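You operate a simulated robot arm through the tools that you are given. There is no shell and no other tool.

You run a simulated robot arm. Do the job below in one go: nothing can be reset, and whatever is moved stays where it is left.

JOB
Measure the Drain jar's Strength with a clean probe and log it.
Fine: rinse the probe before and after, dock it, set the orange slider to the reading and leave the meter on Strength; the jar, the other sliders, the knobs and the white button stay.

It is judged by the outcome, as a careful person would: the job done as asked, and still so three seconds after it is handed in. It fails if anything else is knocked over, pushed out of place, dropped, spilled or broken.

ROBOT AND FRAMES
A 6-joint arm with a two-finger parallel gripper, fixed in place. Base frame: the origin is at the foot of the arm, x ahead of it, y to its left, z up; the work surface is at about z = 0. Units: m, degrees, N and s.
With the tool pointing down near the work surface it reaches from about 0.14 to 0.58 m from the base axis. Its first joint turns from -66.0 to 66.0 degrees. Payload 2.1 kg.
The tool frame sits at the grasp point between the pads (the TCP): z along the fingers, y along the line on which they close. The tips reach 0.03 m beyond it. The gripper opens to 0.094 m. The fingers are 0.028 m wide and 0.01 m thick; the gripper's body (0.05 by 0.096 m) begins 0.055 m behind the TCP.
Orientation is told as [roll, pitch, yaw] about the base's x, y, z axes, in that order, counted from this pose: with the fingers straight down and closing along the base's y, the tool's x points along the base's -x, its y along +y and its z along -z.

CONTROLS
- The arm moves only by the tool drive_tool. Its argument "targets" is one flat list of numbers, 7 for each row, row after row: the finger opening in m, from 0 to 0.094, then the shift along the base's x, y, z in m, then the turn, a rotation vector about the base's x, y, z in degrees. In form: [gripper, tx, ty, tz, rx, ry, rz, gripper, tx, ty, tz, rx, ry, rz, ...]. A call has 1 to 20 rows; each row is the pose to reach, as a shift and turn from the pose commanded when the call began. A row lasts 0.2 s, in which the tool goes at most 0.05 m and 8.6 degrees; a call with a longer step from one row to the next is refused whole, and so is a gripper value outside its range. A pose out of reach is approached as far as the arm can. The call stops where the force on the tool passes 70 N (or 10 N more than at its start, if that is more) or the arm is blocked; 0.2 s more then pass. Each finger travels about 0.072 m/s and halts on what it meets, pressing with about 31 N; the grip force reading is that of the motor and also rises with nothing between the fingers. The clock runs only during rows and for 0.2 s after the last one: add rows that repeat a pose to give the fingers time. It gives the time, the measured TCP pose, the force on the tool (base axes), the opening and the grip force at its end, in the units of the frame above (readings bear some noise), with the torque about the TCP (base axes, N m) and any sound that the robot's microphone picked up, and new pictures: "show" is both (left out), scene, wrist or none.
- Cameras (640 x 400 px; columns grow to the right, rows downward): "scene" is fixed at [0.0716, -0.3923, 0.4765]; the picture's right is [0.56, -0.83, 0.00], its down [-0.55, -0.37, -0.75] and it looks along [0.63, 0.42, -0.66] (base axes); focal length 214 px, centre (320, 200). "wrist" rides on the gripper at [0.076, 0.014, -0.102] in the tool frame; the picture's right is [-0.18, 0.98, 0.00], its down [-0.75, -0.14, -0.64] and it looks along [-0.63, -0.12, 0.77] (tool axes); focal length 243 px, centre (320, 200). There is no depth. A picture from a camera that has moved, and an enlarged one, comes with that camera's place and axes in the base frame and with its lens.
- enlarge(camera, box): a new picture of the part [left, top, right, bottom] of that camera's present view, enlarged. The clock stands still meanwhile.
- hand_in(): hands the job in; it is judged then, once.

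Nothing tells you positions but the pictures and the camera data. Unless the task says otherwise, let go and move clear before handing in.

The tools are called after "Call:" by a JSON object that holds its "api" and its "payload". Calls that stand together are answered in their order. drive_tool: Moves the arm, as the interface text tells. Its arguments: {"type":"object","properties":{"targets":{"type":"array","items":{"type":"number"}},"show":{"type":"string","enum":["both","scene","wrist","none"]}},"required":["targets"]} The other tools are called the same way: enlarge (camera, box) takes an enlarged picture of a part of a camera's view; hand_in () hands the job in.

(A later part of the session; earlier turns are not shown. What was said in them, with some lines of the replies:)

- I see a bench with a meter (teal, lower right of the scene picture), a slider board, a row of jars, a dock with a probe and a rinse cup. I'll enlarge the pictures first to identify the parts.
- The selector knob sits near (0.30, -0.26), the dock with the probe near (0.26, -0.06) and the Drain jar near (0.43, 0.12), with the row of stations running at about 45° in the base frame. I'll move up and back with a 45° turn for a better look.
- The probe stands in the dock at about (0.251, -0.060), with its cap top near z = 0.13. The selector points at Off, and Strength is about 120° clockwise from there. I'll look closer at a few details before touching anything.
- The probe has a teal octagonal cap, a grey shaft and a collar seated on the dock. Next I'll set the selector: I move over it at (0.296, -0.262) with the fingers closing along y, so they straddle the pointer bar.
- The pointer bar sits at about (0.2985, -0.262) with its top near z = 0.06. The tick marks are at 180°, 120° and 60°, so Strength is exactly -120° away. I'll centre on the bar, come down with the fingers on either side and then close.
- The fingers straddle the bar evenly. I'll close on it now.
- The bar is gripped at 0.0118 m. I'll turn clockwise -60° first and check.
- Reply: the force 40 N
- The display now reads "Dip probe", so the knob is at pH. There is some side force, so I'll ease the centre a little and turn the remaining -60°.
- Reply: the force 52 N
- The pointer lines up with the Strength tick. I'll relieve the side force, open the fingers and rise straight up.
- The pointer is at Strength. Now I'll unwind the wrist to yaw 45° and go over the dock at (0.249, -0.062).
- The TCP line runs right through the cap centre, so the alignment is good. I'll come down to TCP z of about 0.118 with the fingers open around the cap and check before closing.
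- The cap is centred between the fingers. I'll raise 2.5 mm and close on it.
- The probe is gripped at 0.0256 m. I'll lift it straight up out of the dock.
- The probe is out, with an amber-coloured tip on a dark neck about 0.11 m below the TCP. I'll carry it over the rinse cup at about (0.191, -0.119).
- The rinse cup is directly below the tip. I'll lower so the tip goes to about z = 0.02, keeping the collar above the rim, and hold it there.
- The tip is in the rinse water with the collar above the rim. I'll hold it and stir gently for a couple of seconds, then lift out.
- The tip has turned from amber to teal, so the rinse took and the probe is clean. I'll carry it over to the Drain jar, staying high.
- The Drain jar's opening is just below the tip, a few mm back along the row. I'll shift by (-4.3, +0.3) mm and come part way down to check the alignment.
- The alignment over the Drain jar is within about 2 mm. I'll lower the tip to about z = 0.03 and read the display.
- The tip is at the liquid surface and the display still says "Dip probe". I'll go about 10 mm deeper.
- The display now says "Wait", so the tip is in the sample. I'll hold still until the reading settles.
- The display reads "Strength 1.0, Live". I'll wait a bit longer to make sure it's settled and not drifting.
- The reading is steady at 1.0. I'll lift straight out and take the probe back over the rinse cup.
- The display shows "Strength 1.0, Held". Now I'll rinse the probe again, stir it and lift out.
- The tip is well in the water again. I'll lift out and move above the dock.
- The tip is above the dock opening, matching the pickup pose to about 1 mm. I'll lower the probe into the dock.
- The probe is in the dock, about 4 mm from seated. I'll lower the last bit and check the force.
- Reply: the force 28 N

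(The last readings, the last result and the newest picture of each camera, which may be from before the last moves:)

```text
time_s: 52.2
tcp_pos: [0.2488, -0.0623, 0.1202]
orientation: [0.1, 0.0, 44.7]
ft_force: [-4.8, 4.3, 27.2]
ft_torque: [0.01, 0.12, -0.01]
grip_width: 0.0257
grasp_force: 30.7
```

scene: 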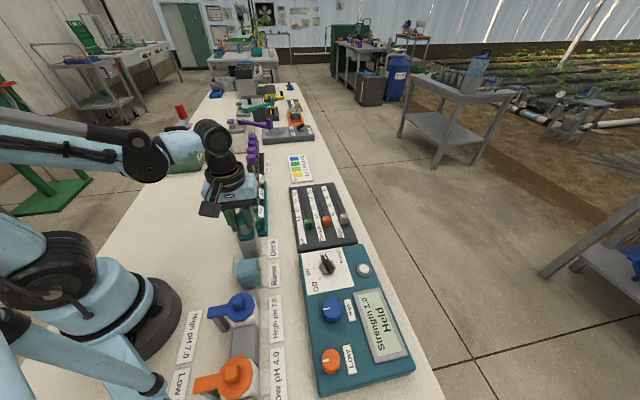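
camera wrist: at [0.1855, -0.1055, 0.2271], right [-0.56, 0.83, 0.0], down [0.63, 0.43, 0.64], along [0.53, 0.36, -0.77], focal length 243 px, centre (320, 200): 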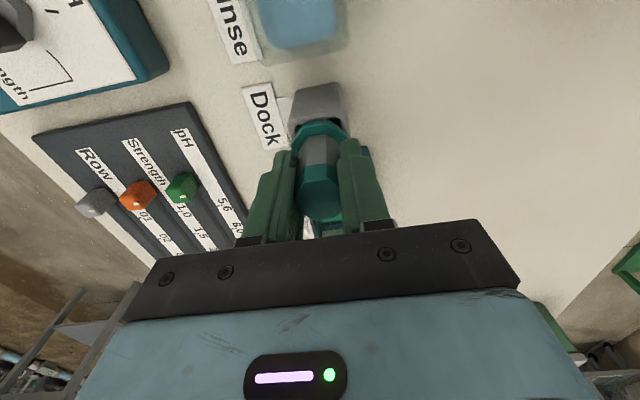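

It's seated, with 27 N upward on the collar. I'll ease off slightly, open the fingers and rise clear.

Call:
{"api": "drive_tool", "payload": {"targets": [0.01, 0, 0, 0.0007, 0, 0, 0, 0.02, 0, 0, 0.0007, 0, 0, 0, 0.035, 0, 0, 0.0007, 0, 0, 0, 0.05, 0, 0, 0.0007, 0, 0, 0, 0.06, 0, 0, 0.0007, 0, 0, 0, 0.065, 0, 0, 0.0007, 0, 0, 0, 0.065, 0, 0, 0.02, 0, 0, 0, 0.065, 0, 0, 0.05, 0, 0, 0, 0.065, 0, 0, 0.09, 0, 0, 0, 0.065, 0, 0, 0.13, 0, 0, 0, 0.065, 0, 0, 0.13, 0, 0, 0]}}

Call:
{"api": "enlarge", "payload": {"camera": "wrist", "box": [280, 40, 376, 140]}}

Call:
{"api": "enlarge", "payload": {"camera": "scene", "box": [220, 200, 300, 290]}}

Call:
{"api": "enlarge", "payload": {"camera": "scene", "box": [285, 180, 365, 250]}}

Call:
{"api": "enlarge", "payload": {"camera": "wrist", "box": [110, 60, 290, 240]}}

```text
time_s: 54.6
tcp_pos: [0.2499, -0.062, 0.2503]
orientation: [0.0, -0.1, 44.7]
ft_force: [-0.6, 0.1, -0.5]
ft_torque: [-0.01, -0.03, -0.02]
grip_width: 0.0652
grasp_force: 0.1
camera wrist: at [0.1859, -0.1045, 0.3528], right [-0.56, 0.83, 0.0], down [0.63, 0.43, 0.64], along [0.53, 0.36, -0.77], focal length 243 px, centre (320, 200)
```

scene: 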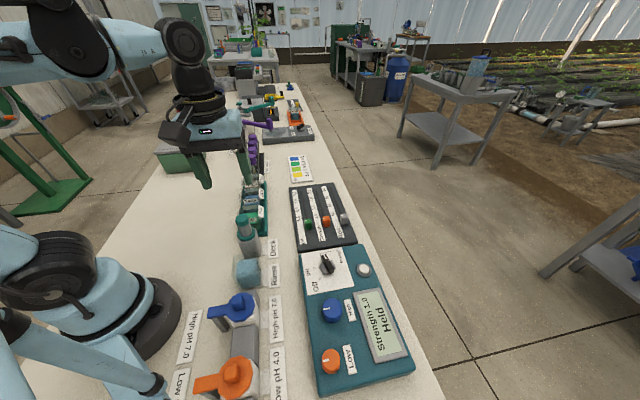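
wrist: 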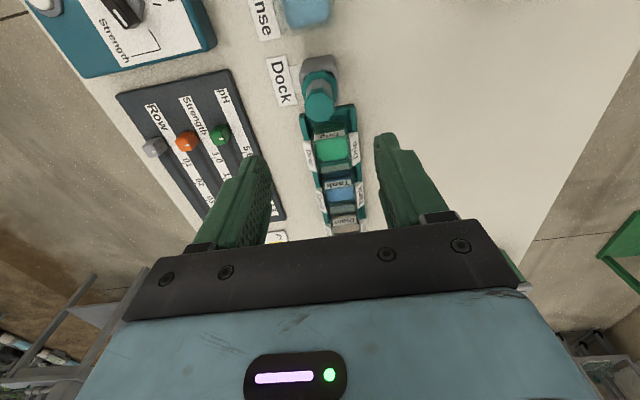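

```text
4.00 times, centred on (328, 90) of wrist
camera zoom: at [0.1859, -0.1045, 0.3528], right [-0.56, 0.83, 0.0], down [0.63, 0.43, 0.64], along [0.53, 0.36, -0.77], focal length 970 px, centre (288, 640)
```

zoom: 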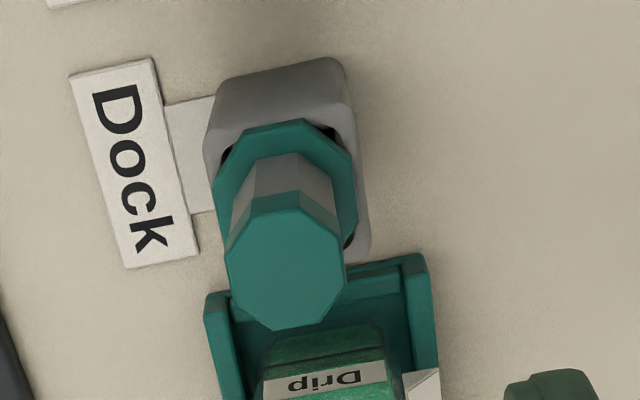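

```text
4.44 times, centred on (260, 245) of scene
camera zoom: at [0.0716, -0.3923, 0.4765], right [0.56, -0.83, 0.0], down [-0.55, -0.37, -0.75], along [0.63, 0.42, -0.66], focal length 953 px, centre (587, 0)
```

zoom: 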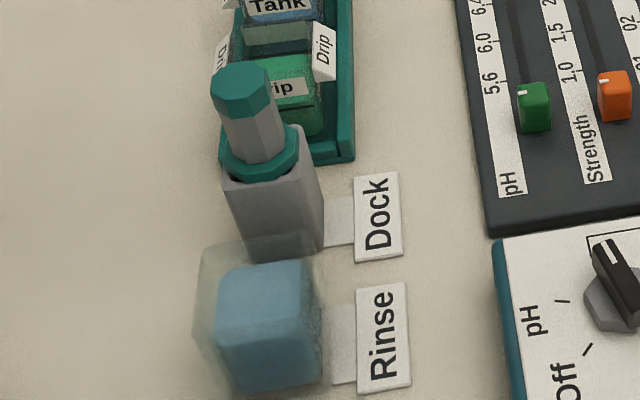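

```text
5.71 times, centred on (325, 215) of scene
camera zoom: at [0.0716, -0.3923, 0.4765], right [0.56, -0.83, 0.0], down [-0.55, -0.37, -0.75], along [0.63, 0.42, -0.66], focal length 1226 px, centre (291, 114)
```

zoom: 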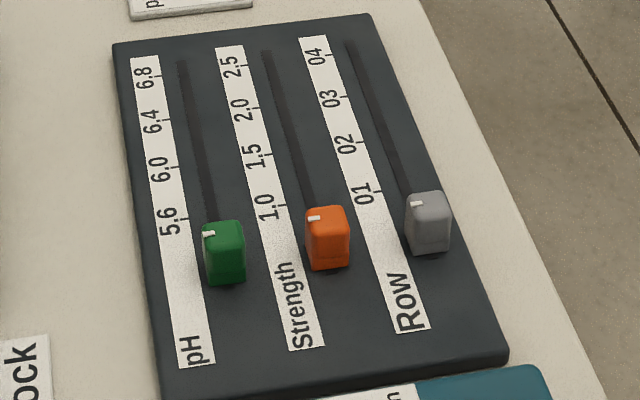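

```text
2.22 times, centred on (200, 150) of wrist
camera zoom: at [0.1859, -0.1045, 0.3528], right [-0.56, 0.83, 0.0], down [0.63, 0.43, 0.64], along [0.53, 0.36, -0.77], focal length 539 px, centre (587, 311)
```

zoom: 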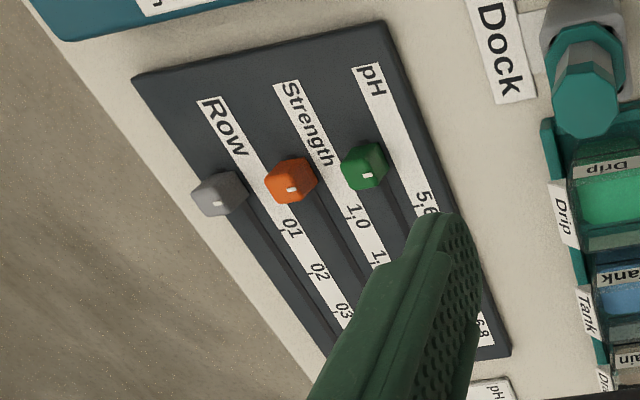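

The probe is docked just as it was, and the display still holds 1.0. Next is the orange slider, so I'll look closely at it and its scale.

Call:
{"api": "enlarge", "payload": {"camera": "scene", "box": [310, 200, 350, 235]}}

Call:
{"api": "enlarge", "payload": {"camera": "wrist", "box": [165, 115, 245, 165]}}

```text
11.43 times, centred on (330, 218) of scene
camera zoom: at [0.0716, -0.3923, 0.4765], right [0.56, -0.83, 0.0], down [-0.55, -0.37, -0.75], along [0.63, 0.42, -0.66], focal length 2451 px, centre (206, 0)
```

zoom: 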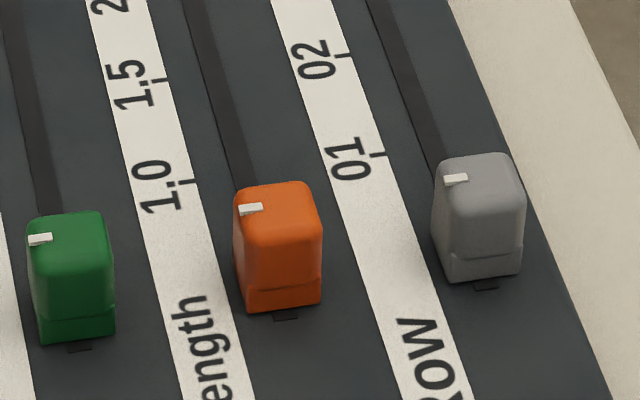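

```text
8.00 times, centred on (205, 140) of wrist
camera zoom: at [0.1859, -0.1045, 0.3528], right [-0.56, 0.83, 0.0], down [0.63, 0.43, 0.64], along [0.53, 0.36, -0.77], focal length 1941 px, centre (1240, 680)
```

zoom: 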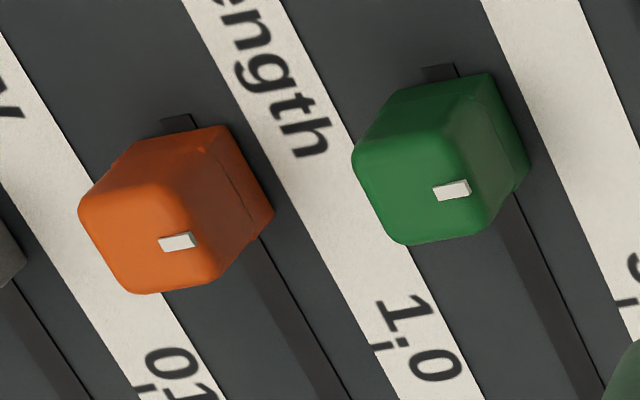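

Each slider has a white dash on its scale side, and the orange one sits about 37 mm short of the 1.0 tick. I'll move above the orange knob at about (0.427, -0.1745), turned to -45° so the fingers close along the slot.

Call:
{"api": "drive_tool", "payload": {"targets": [0.06, 0.0148, -0.0094, 0, 0, 0, -7.5, 0.06, 0.0296, -0.0188, 0, 0, 0, -15, 0.06, 0.0444, -0.0281, 0, 0, 0, -22.5, 0.06, 0.0592, -0.0375, 0, 0, 0, -30, 0.06, 0.074, -0.0469, -0.01, 0, 0, -37.5, 0.06, 0.0888, -0.0563, -0.02, 0, 0, -45, 0.05, 0.1035, -0.0656, -0.03, 0, 0, -52.5, 0.05, 0.1183, -0.075, -0.04, 0, 0, -60, 0.05, 0.1331, -0.0844, -0.05, 0, 0, -67.5, 0.05, 0.1479, -0.0938, -0.06, 0, 0, -75, 0.05, 0.1627, -0.1031, -0.075, 0, 0, -82.5, 0.05, 0.1775, -0.1125, -0.09, 0, 0, -89.7, 0.05, 0.1775, -0.1125, -0.09, 0, 0, -89.7]}}

Call:
{"api": "enlarge", "payload": {"camera": "wrist", "box": [240, 40, 400, 160]}}

```text
time_s: 57.4
tcp_pos: [0.4256, -0.1747, 0.1605]
orientation: [0.0, 0.0, -45.0]
ft_force: [-0.3, 0.1, 0.1]
ft_torque: [0.01, 0.04, 0.01]
grip_width: 0.0499
grasp_force: 0.0
camera wrist: at [0.3826, -0.1112, 0.2613], right [0.83, 0.56, 0.0], down [0.43, -0.63, 0.64], along [0.36, -0.53, -0.77], focal length 243 px, centre (320, 200)
```

scene: 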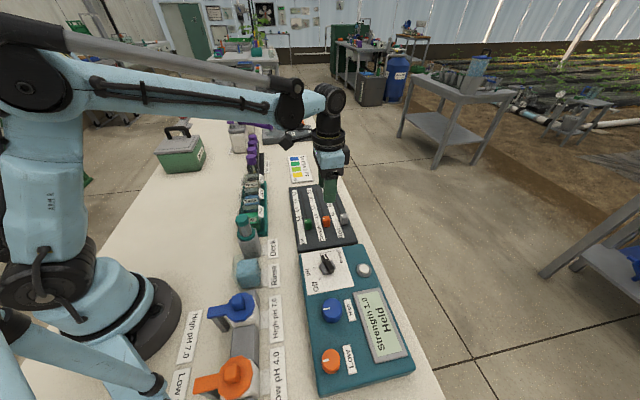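
wrist: 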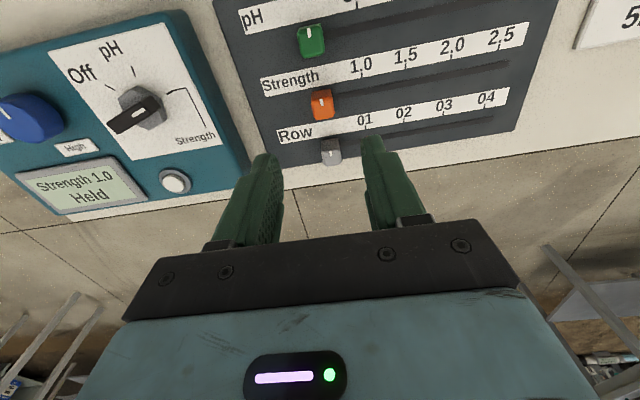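

```text
3.33 times, centred on (320, 100) of wrist
camera zoom: at [0.3826, -0.1112, 0.2613], right [0.83, 0.56, 0.0], down [0.43, -0.63, 0.64], along [0.36, -0.53, -0.77], focal length 809 px, centre (320, 533)
```

zoom: 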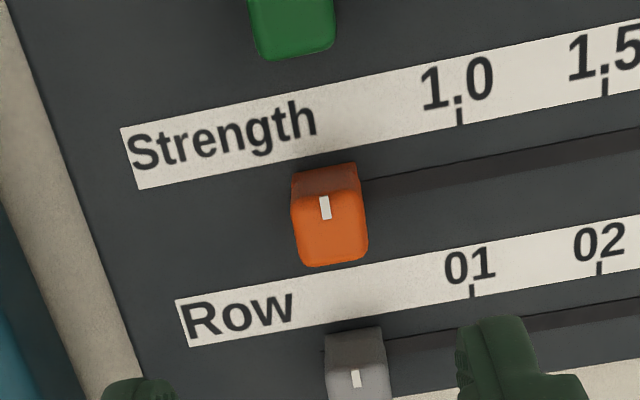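

This view is clear: the orange knob centre is at about (0.429, -0.173), the 1.0 tick is 38.8 mm further along the slot, and the slot runs at 45°. I'll centre on the knob and come down with the fingers fore and aft of it.

Call:
{"api": "drive_tool", "payload": {"targets": [0.05, 0.0024, 0.0018, -0.03, 0, 0, 0, 0.05, 0.0024, 0.0018, -0.06, 0, 0, 0, 0.05, 0.0024, 0.0018, -0.085, 0, 0, 0, 0.05, 0.0024, 0.0018, -0.1, 0, 0, 0, 0.05, 0.0024, 0.0018, -0.107, 0, 0, 0, 0.05, 0.0024, 0.0018, -0.107, 0, 0, 0]}}

Call:
{"api": "enlarge", "payload": {"camera": "wrist", "box": [240, 80, 400, 200]}}

Call:
{"api": "enlarge", "payload": {"camera": "scene", "box": [285, 170, 375, 250]}}

```text
time_s: 58.8
tcp_pos: [0.4282, -0.1727, 0.0526]
orientation: [0.0, 0.0, -45.0]
ft_force: [0.0, 0.9, 0.6]
ft_torque: [0.0, -0.01, 0.01]
grip_width: 0.0499
grasp_force: 0.1
camera wrist: at [0.3852, -0.1084, 0.1536], right [0.83, 0.56, 0.0], down [0.43, -0.63, 0.64], along [0.36, -0.53, -0.77], focal length 243 px, centre (320, 200)
```

scene: 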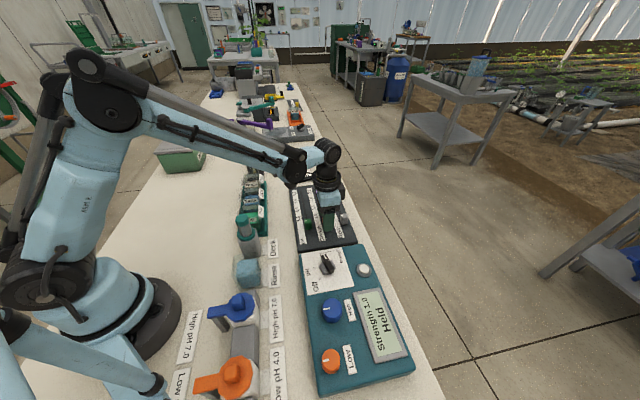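
wrist: 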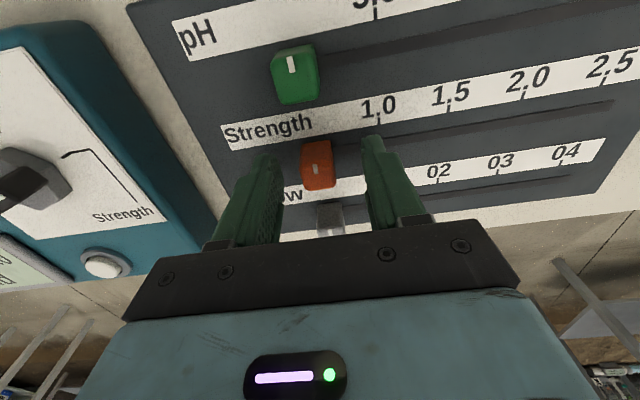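

```text
3.33 times, centred on (320, 140) of wrist
camera zoom: at [0.3852, -0.1084, 0.1536], right [0.83, 0.56, 0.0], down [0.43, -0.63, 0.64], along [0.36, -0.53, -0.77], focal length 809 px, centre (320, 400)
```

zoom: 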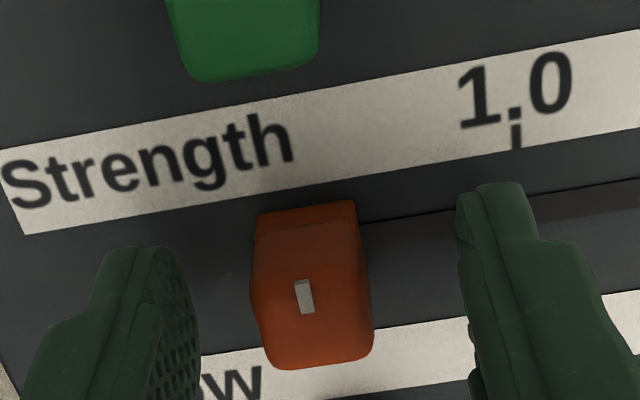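

```text
5.00 times, centred on (330, 210) of scene
camera zoom: at [0.0716, -0.3923, 0.4765], right [0.56, -0.83, 0.0], down [-0.55, -0.37, -0.75], along [0.63, 0.42, -0.66], focal length 1072 px, centre (270, 150)
```

zoom: 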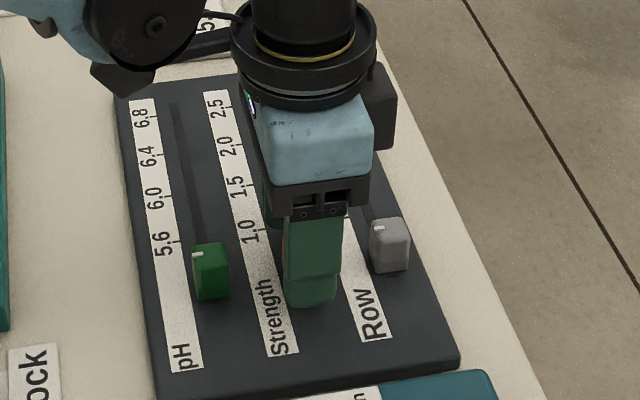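

The knob sits between the fingers with clearance to its neighbours. I'll close on it.

Call:
{"api": "drive_tool", "payload": {"targets": [0.04, 0, 0, 0, 0, 0, 0, 0.03, 0, 0, 0, 0, 0, 0, 0.022, 0, 0, 0, 0, 0, 0, 0.015, 0, 0, 0, 0, 0, 0, 0.01, 0, 0, 0, 0, 0, 0, 0.01, 0, 0, 0, 0, 0, 0], "show": "wrist"}}

Call:
{"api": "enlarge", "payload": {"camera": "wrist", "box": [240, 80, 400, 200]}}

```text
time_s: 60.2
tcp_pos: [0.4293, -0.172, 0.0514]
orientation: [0.0, 0.1, -45.0]
ft_force: [-0.2, -0.6, -0.5]
ft_torque: [0.01, 0.02, 0.01]
grip_width: 0.0194
grasp_force: 44.2
camera wrist: at [0.3852, -0.1084, 0.1538], right [0.83, 0.56, 0.0], down [0.43, -0.63, 0.64], along [0.36, -0.53, -0.77], focal length 243 px, centre (320, 200)
```

wrist: 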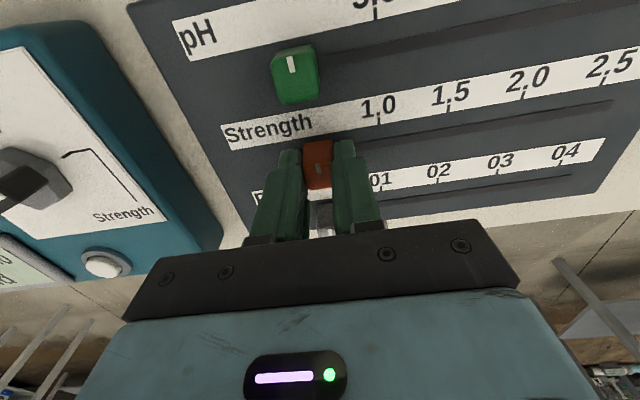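

```text
3.33 times, centred on (320, 140) of wrist
camera zoom: at [0.3852, -0.1084, 0.1538], right [0.83, 0.56, 0.0], down [0.43, -0.63, 0.64], along [0.36, -0.53, -0.77], focal length 809 px, centre (320, 400)
```

zoom: 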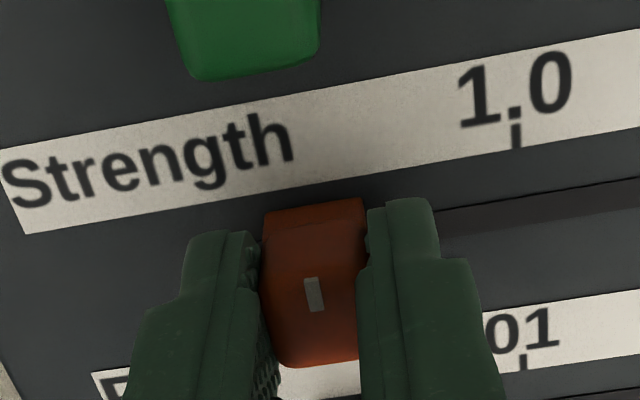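

The knob is gripped and its dash is now about 38.5 mm from the 1.0 tick. I'll slide it along the slot.

Call:
{"api": "drive_tool", "payload": {"targets": [0.01, 0.004, 0.004, 0, 0, 0, 0, 0.01, 0.009, 0.009, 0, 0, 0, 0, 0.01, 0.014, 0.014, 0, 0, 0, 0, 0.01, 0.019, 0.019, 0, 0, 0, 0, 0.01, 0.0235, 0.0235, 0, 0, 0, 0, 0.01, 0.0265, 0.0265, 0, 0, 0, 0, 0.01, 0.0272, 0.0272, 0, 0, 0, 0, 0.01, 0.0272, 0.0272, 0, 0, 0, 0, 0.01, 0.0272, 0.0272, 0, 0, 0, 0]}}

Call:
{"api": "enlarge", "payload": {"camera": "wrist", "box": [240, 80, 400, 200]}}

```text
time_s: 62.2
tcp_pos: [0.4563, -0.1454, 0.052]
orientation: [0.1, 0.1, -45.0]
ft_force: [-12.0, 12.5, 3.5]
ft_torque: [0.43, 0.36, -0.04]
grip_width: 0.0193
grasp_force: 44.8
camera wrist: at [0.4126, -0.0815, 0.1541], right [0.82, 0.57, 0.0], down [0.43, -0.63, 0.64], along [0.36, -0.53, -0.77], focal length 243 px, centre (320, 200)
```

scene: 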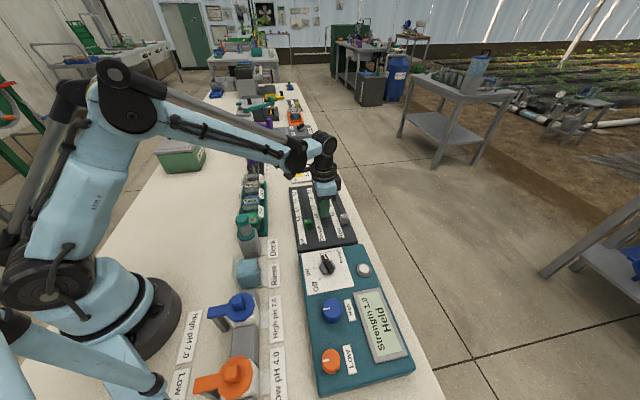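
wrist: 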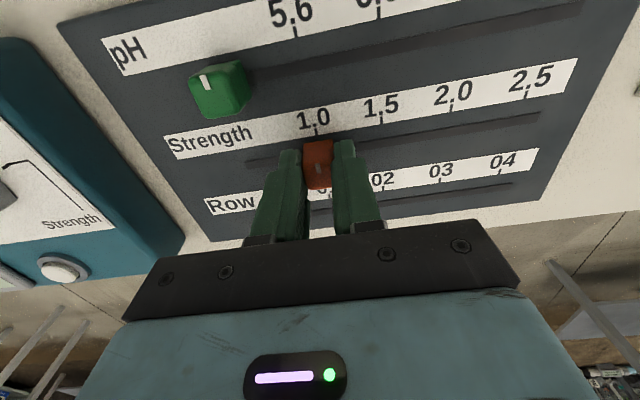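

```text
3.33 times, centred on (320, 140) of wrist
camera zoom: at [0.4126, -0.0815, 0.1541], right [0.82, 0.57, 0.0], down [0.43, -0.63, 0.64], along [0.36, -0.53, -0.77], focal length 809 px, centre (320, 400)
```

zoom: 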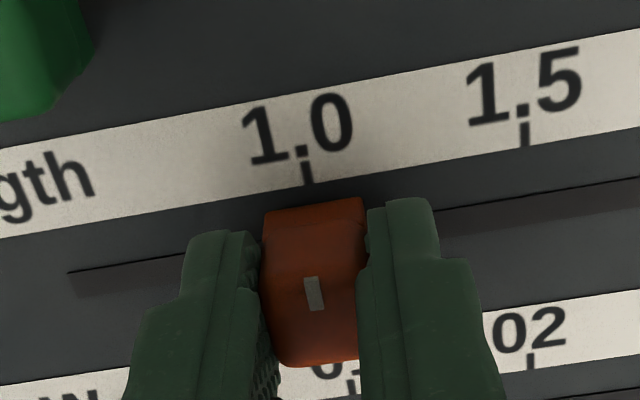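

The dash lines up with the 1.0 tick to within about half a millimetre. I'll ease the side force, open the fingers and rise straight up.

Call:
{"api": "drive_tool", "payload": {"targets": [0.01, -0.0006, 0.0006, 0, 0, 0, 0, 0.02, -0.0006, 0.0006, 0, 0, 0, 0, 0.03, -0.0006, 0.0006, 0, 0, 0, 0, 0.045, -0.0006, 0.0006, 0, 0, 0, 0, 0.05, -0.0006, 0.0006, 0, 0, 0, 0, 0.05, -0.0006, 0.0006, 0.01, 0, 0, 0, 0.05, -0.0006, 0.0006, 0.035, 0, 0, 0, 0.05, -0.0006, 0.0006, 0.07, 0, 0, 0, 0.05, -0.0006, 0.0006, 0.11, 0, 0, 0, 0.05, -0.0006, 0.0006, 0.11, 0, 0, 0]}}

Call:
{"api": "enlarge", "payload": {"camera": "wrist", "box": [240, 20, 400, 140]}}

Call:
{"api": "enlarge", "payload": {"camera": "scene", "box": [285, 180, 365, 250]}}

```text
time_s: 64.4
tcp_pos: [0.4563, -0.1462, 0.1637]
orientation: [0.1, -0.1, -45.0]
ft_force: [-0.1, 0.7, 0.6]
ft_torque: [0.02, 0.0, 0.02]
grip_width: 0.05
grasp_force: 0.0
camera wrist: at [0.4123, -0.0822, 0.2652], right [0.83, 0.56, 0.0], down [0.43, -0.63, 0.64], along [0.36, -0.53, -0.77], focal length 243 px, centre (320, 200)
```

scene: 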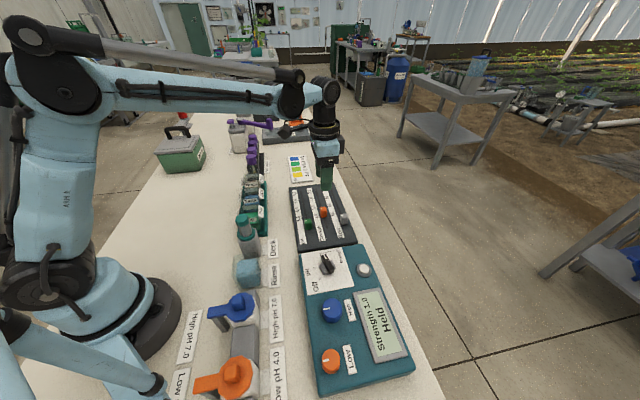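
wrist: 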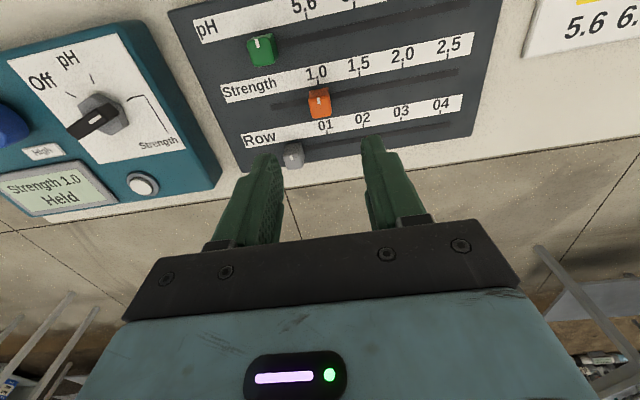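

```text
3.33 times, centred on (320, 80) of wrist
camera zoom: at [0.4123, -0.0822, 0.2652], right [0.83, 0.56, 0.0], down [0.43, -0.63, 0.64], along [0.36, -0.53, -0.77], focal length 809 px, centre (320, 600)
```

zoom: 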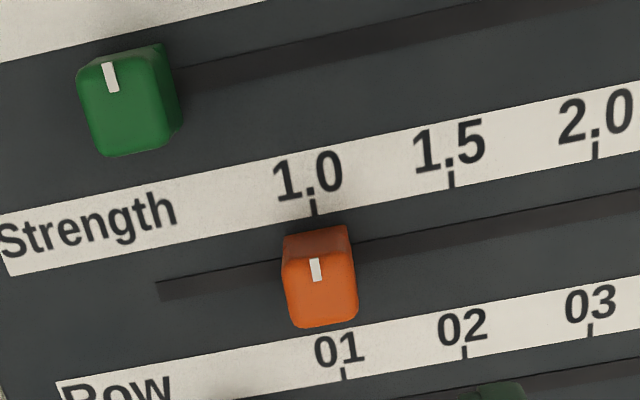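

```text
5.71 times, centred on (325, 215) of scene
camera zoom: at [0.0716, -0.3923, 0.4765], right [0.56, -0.83, 0.0], down [-0.55, -0.37, -0.75], along [0.63, 0.42, -0.66], focal length 1226 px, centre (291, 114)
```

zoom: 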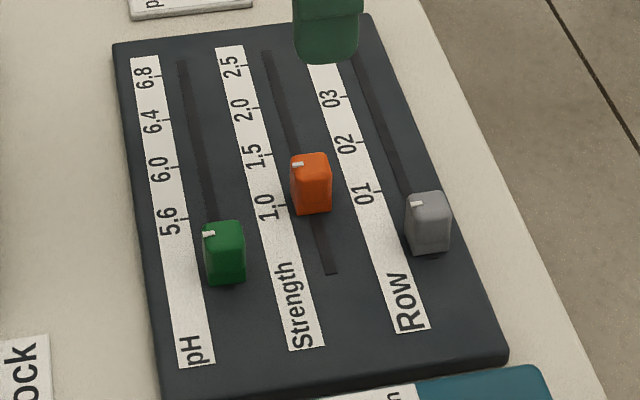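

The orange slider rests at 1.0, and the green and grey ones haven't moved. I'll retreat up and clear, then check the whole bench.

Call:
{"api": "drive_tool", "payload": {"targets": [0.06, -0.01, 0.005, 0.03, 0, 0, 8, 0.07, -0.03, 0.02, 0.06, 0, 0, 16, 0.08, -0.05, 0.04, 0.09, 0, 0, 24, 0.09, -0.07, 0.06, 0.12, 0, 0, 32, 0.09, -0.09, 0.08, 0.15, 0, 0, 40, 0.09, -0.11, 0.09, 0.17, 0, 0, 45, 0.09, -0.13, 0.1, 0.19, 0, 0, 45, 0.09, -0.13, 0.1, 0.19, 0, 0, 45]}}

Call:
{"api": "enlarge", "payload": {"camera": "scene", "box": [220, 170, 380, 270]}}

Call:
{"api": "enlarge", "payload": {"camera": "scene", "box": [180, 240, 420, 400]}}

Call:
{"api": "enlarge", "payload": {"camera": "scene", "box": [210, 80, 340, 210]}}

```text
time_s: 66.2
tcp_pos: [0.3238, -0.045, 0.3526]
orientation: [0.0, 0.1, 0.2]
ft_force: [-0.3, 0.6, -0.5]
ft_torque: [0.0, 0.01, 0.02]
grip_width: 0.0899
grasp_force: 0.0
camera wrist: at [0.2487, -0.0312, 0.4544], right [0.18, 0.98, 0.0], down [0.75, -0.14, 0.64], along [0.63, -0.12, -0.77], focal length 243 px, centre (320, 200)
```

scene: 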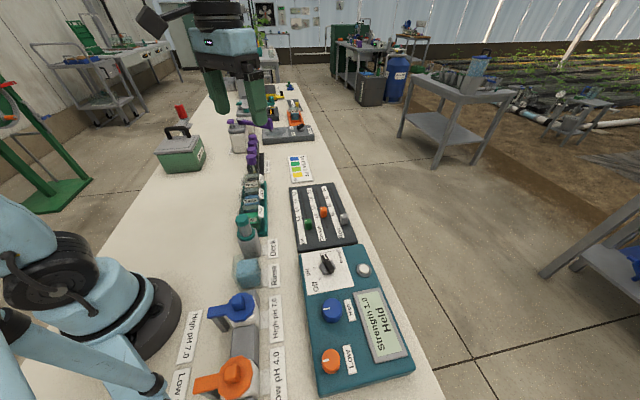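
wrist: 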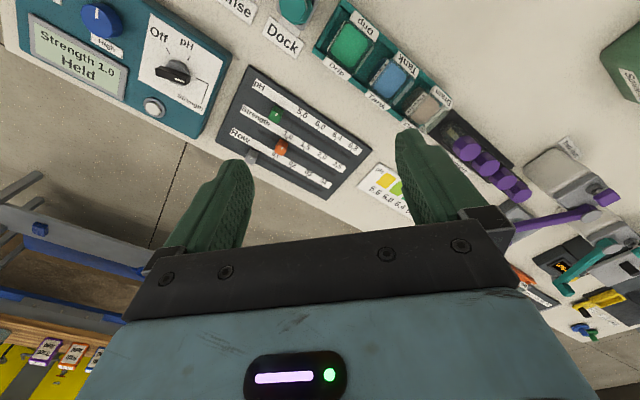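

```text
4.00 times, centred on (300, 220) of scene
camera zoom: at [0.0716, -0.3923, 0.4765], right [0.56, -0.83, 0.0], down [-0.55, -0.37, -0.75], along [0.63, 0.42, -0.66], focal length 858 px, centre (400, 120)
```

zoom: 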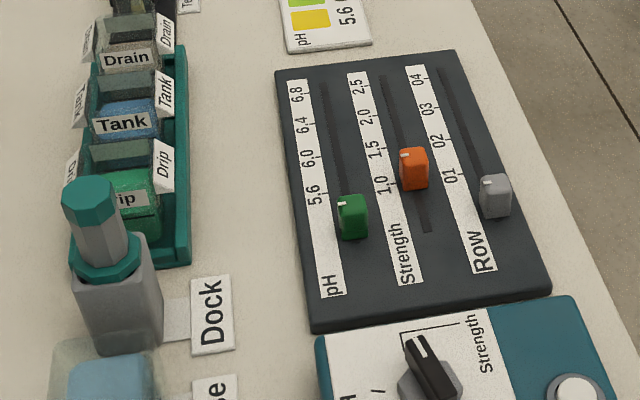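

```text
2.50 times, centred on (300, 320) of scene
camera zoom: at [0.0716, -0.3923, 0.4765], right [0.56, -0.83, 0.0], down [-0.55, -0.37, -0.75], along [0.63, 0.42, -0.66], focal length 536 px, centre (370, -100)
```

zoom: 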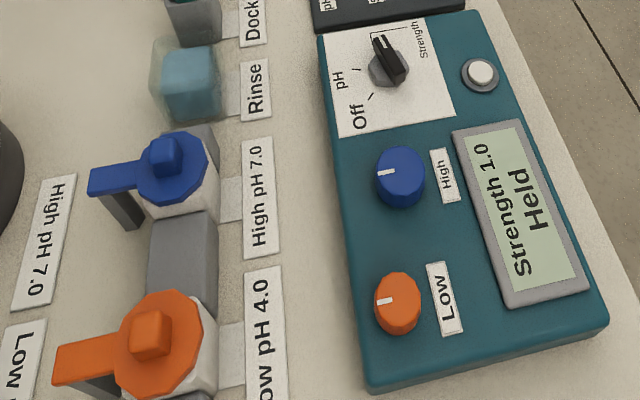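

```text
3.08 times, centred on (275, 145) of scene
camera zoom: at [0.0716, -0.3923, 0.4765], right [0.56, -0.83, 0.0], down [-0.55, -0.37, -0.75], along [0.63, 0.42, -0.66], focal length 660 px, centre (458, 369)
```

zoom: 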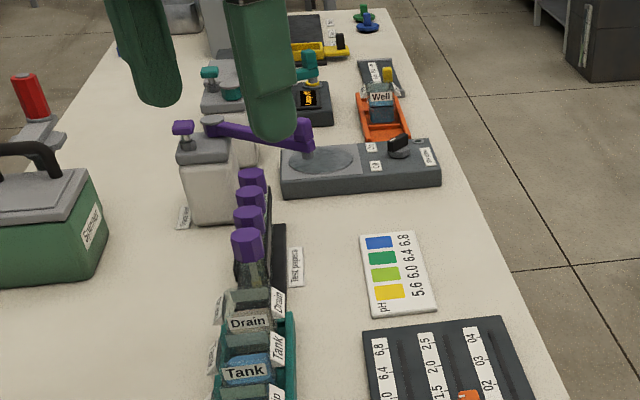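

Everything checks out:
- The meter is on Strength and shows "Strength 1.0, Held".
- The probe was rinsed before and after, and is back in the dock.
- The orange slider is at 1.0.
- The jars, other sliders, knobs and white button are where they were, and the arm is clear.

I'll hand in now.

Call:
{"api": "hand_in", "payload": {}}

```text
The job is handed in.
```

The Drain jar's Strength reads 1.0. The orange slider is set to 1.0, to within about 1 mm by the camera views, and the job is handed in.

- **Probe:** I rinsed it before and after the measurement. Its tip went from amber to teal on the first rinse. It is back in the dock, seated as it was at the start.
- **Meter:** The selector is on Strength, and the display shows "Strength 1.0, Held". The live reading held steady for about four seconds before I lifted the probe out.
- **Left alone:** The jars, the green and grey sliders, the High and Low knobs and the white button look unmoved in the final pictures.
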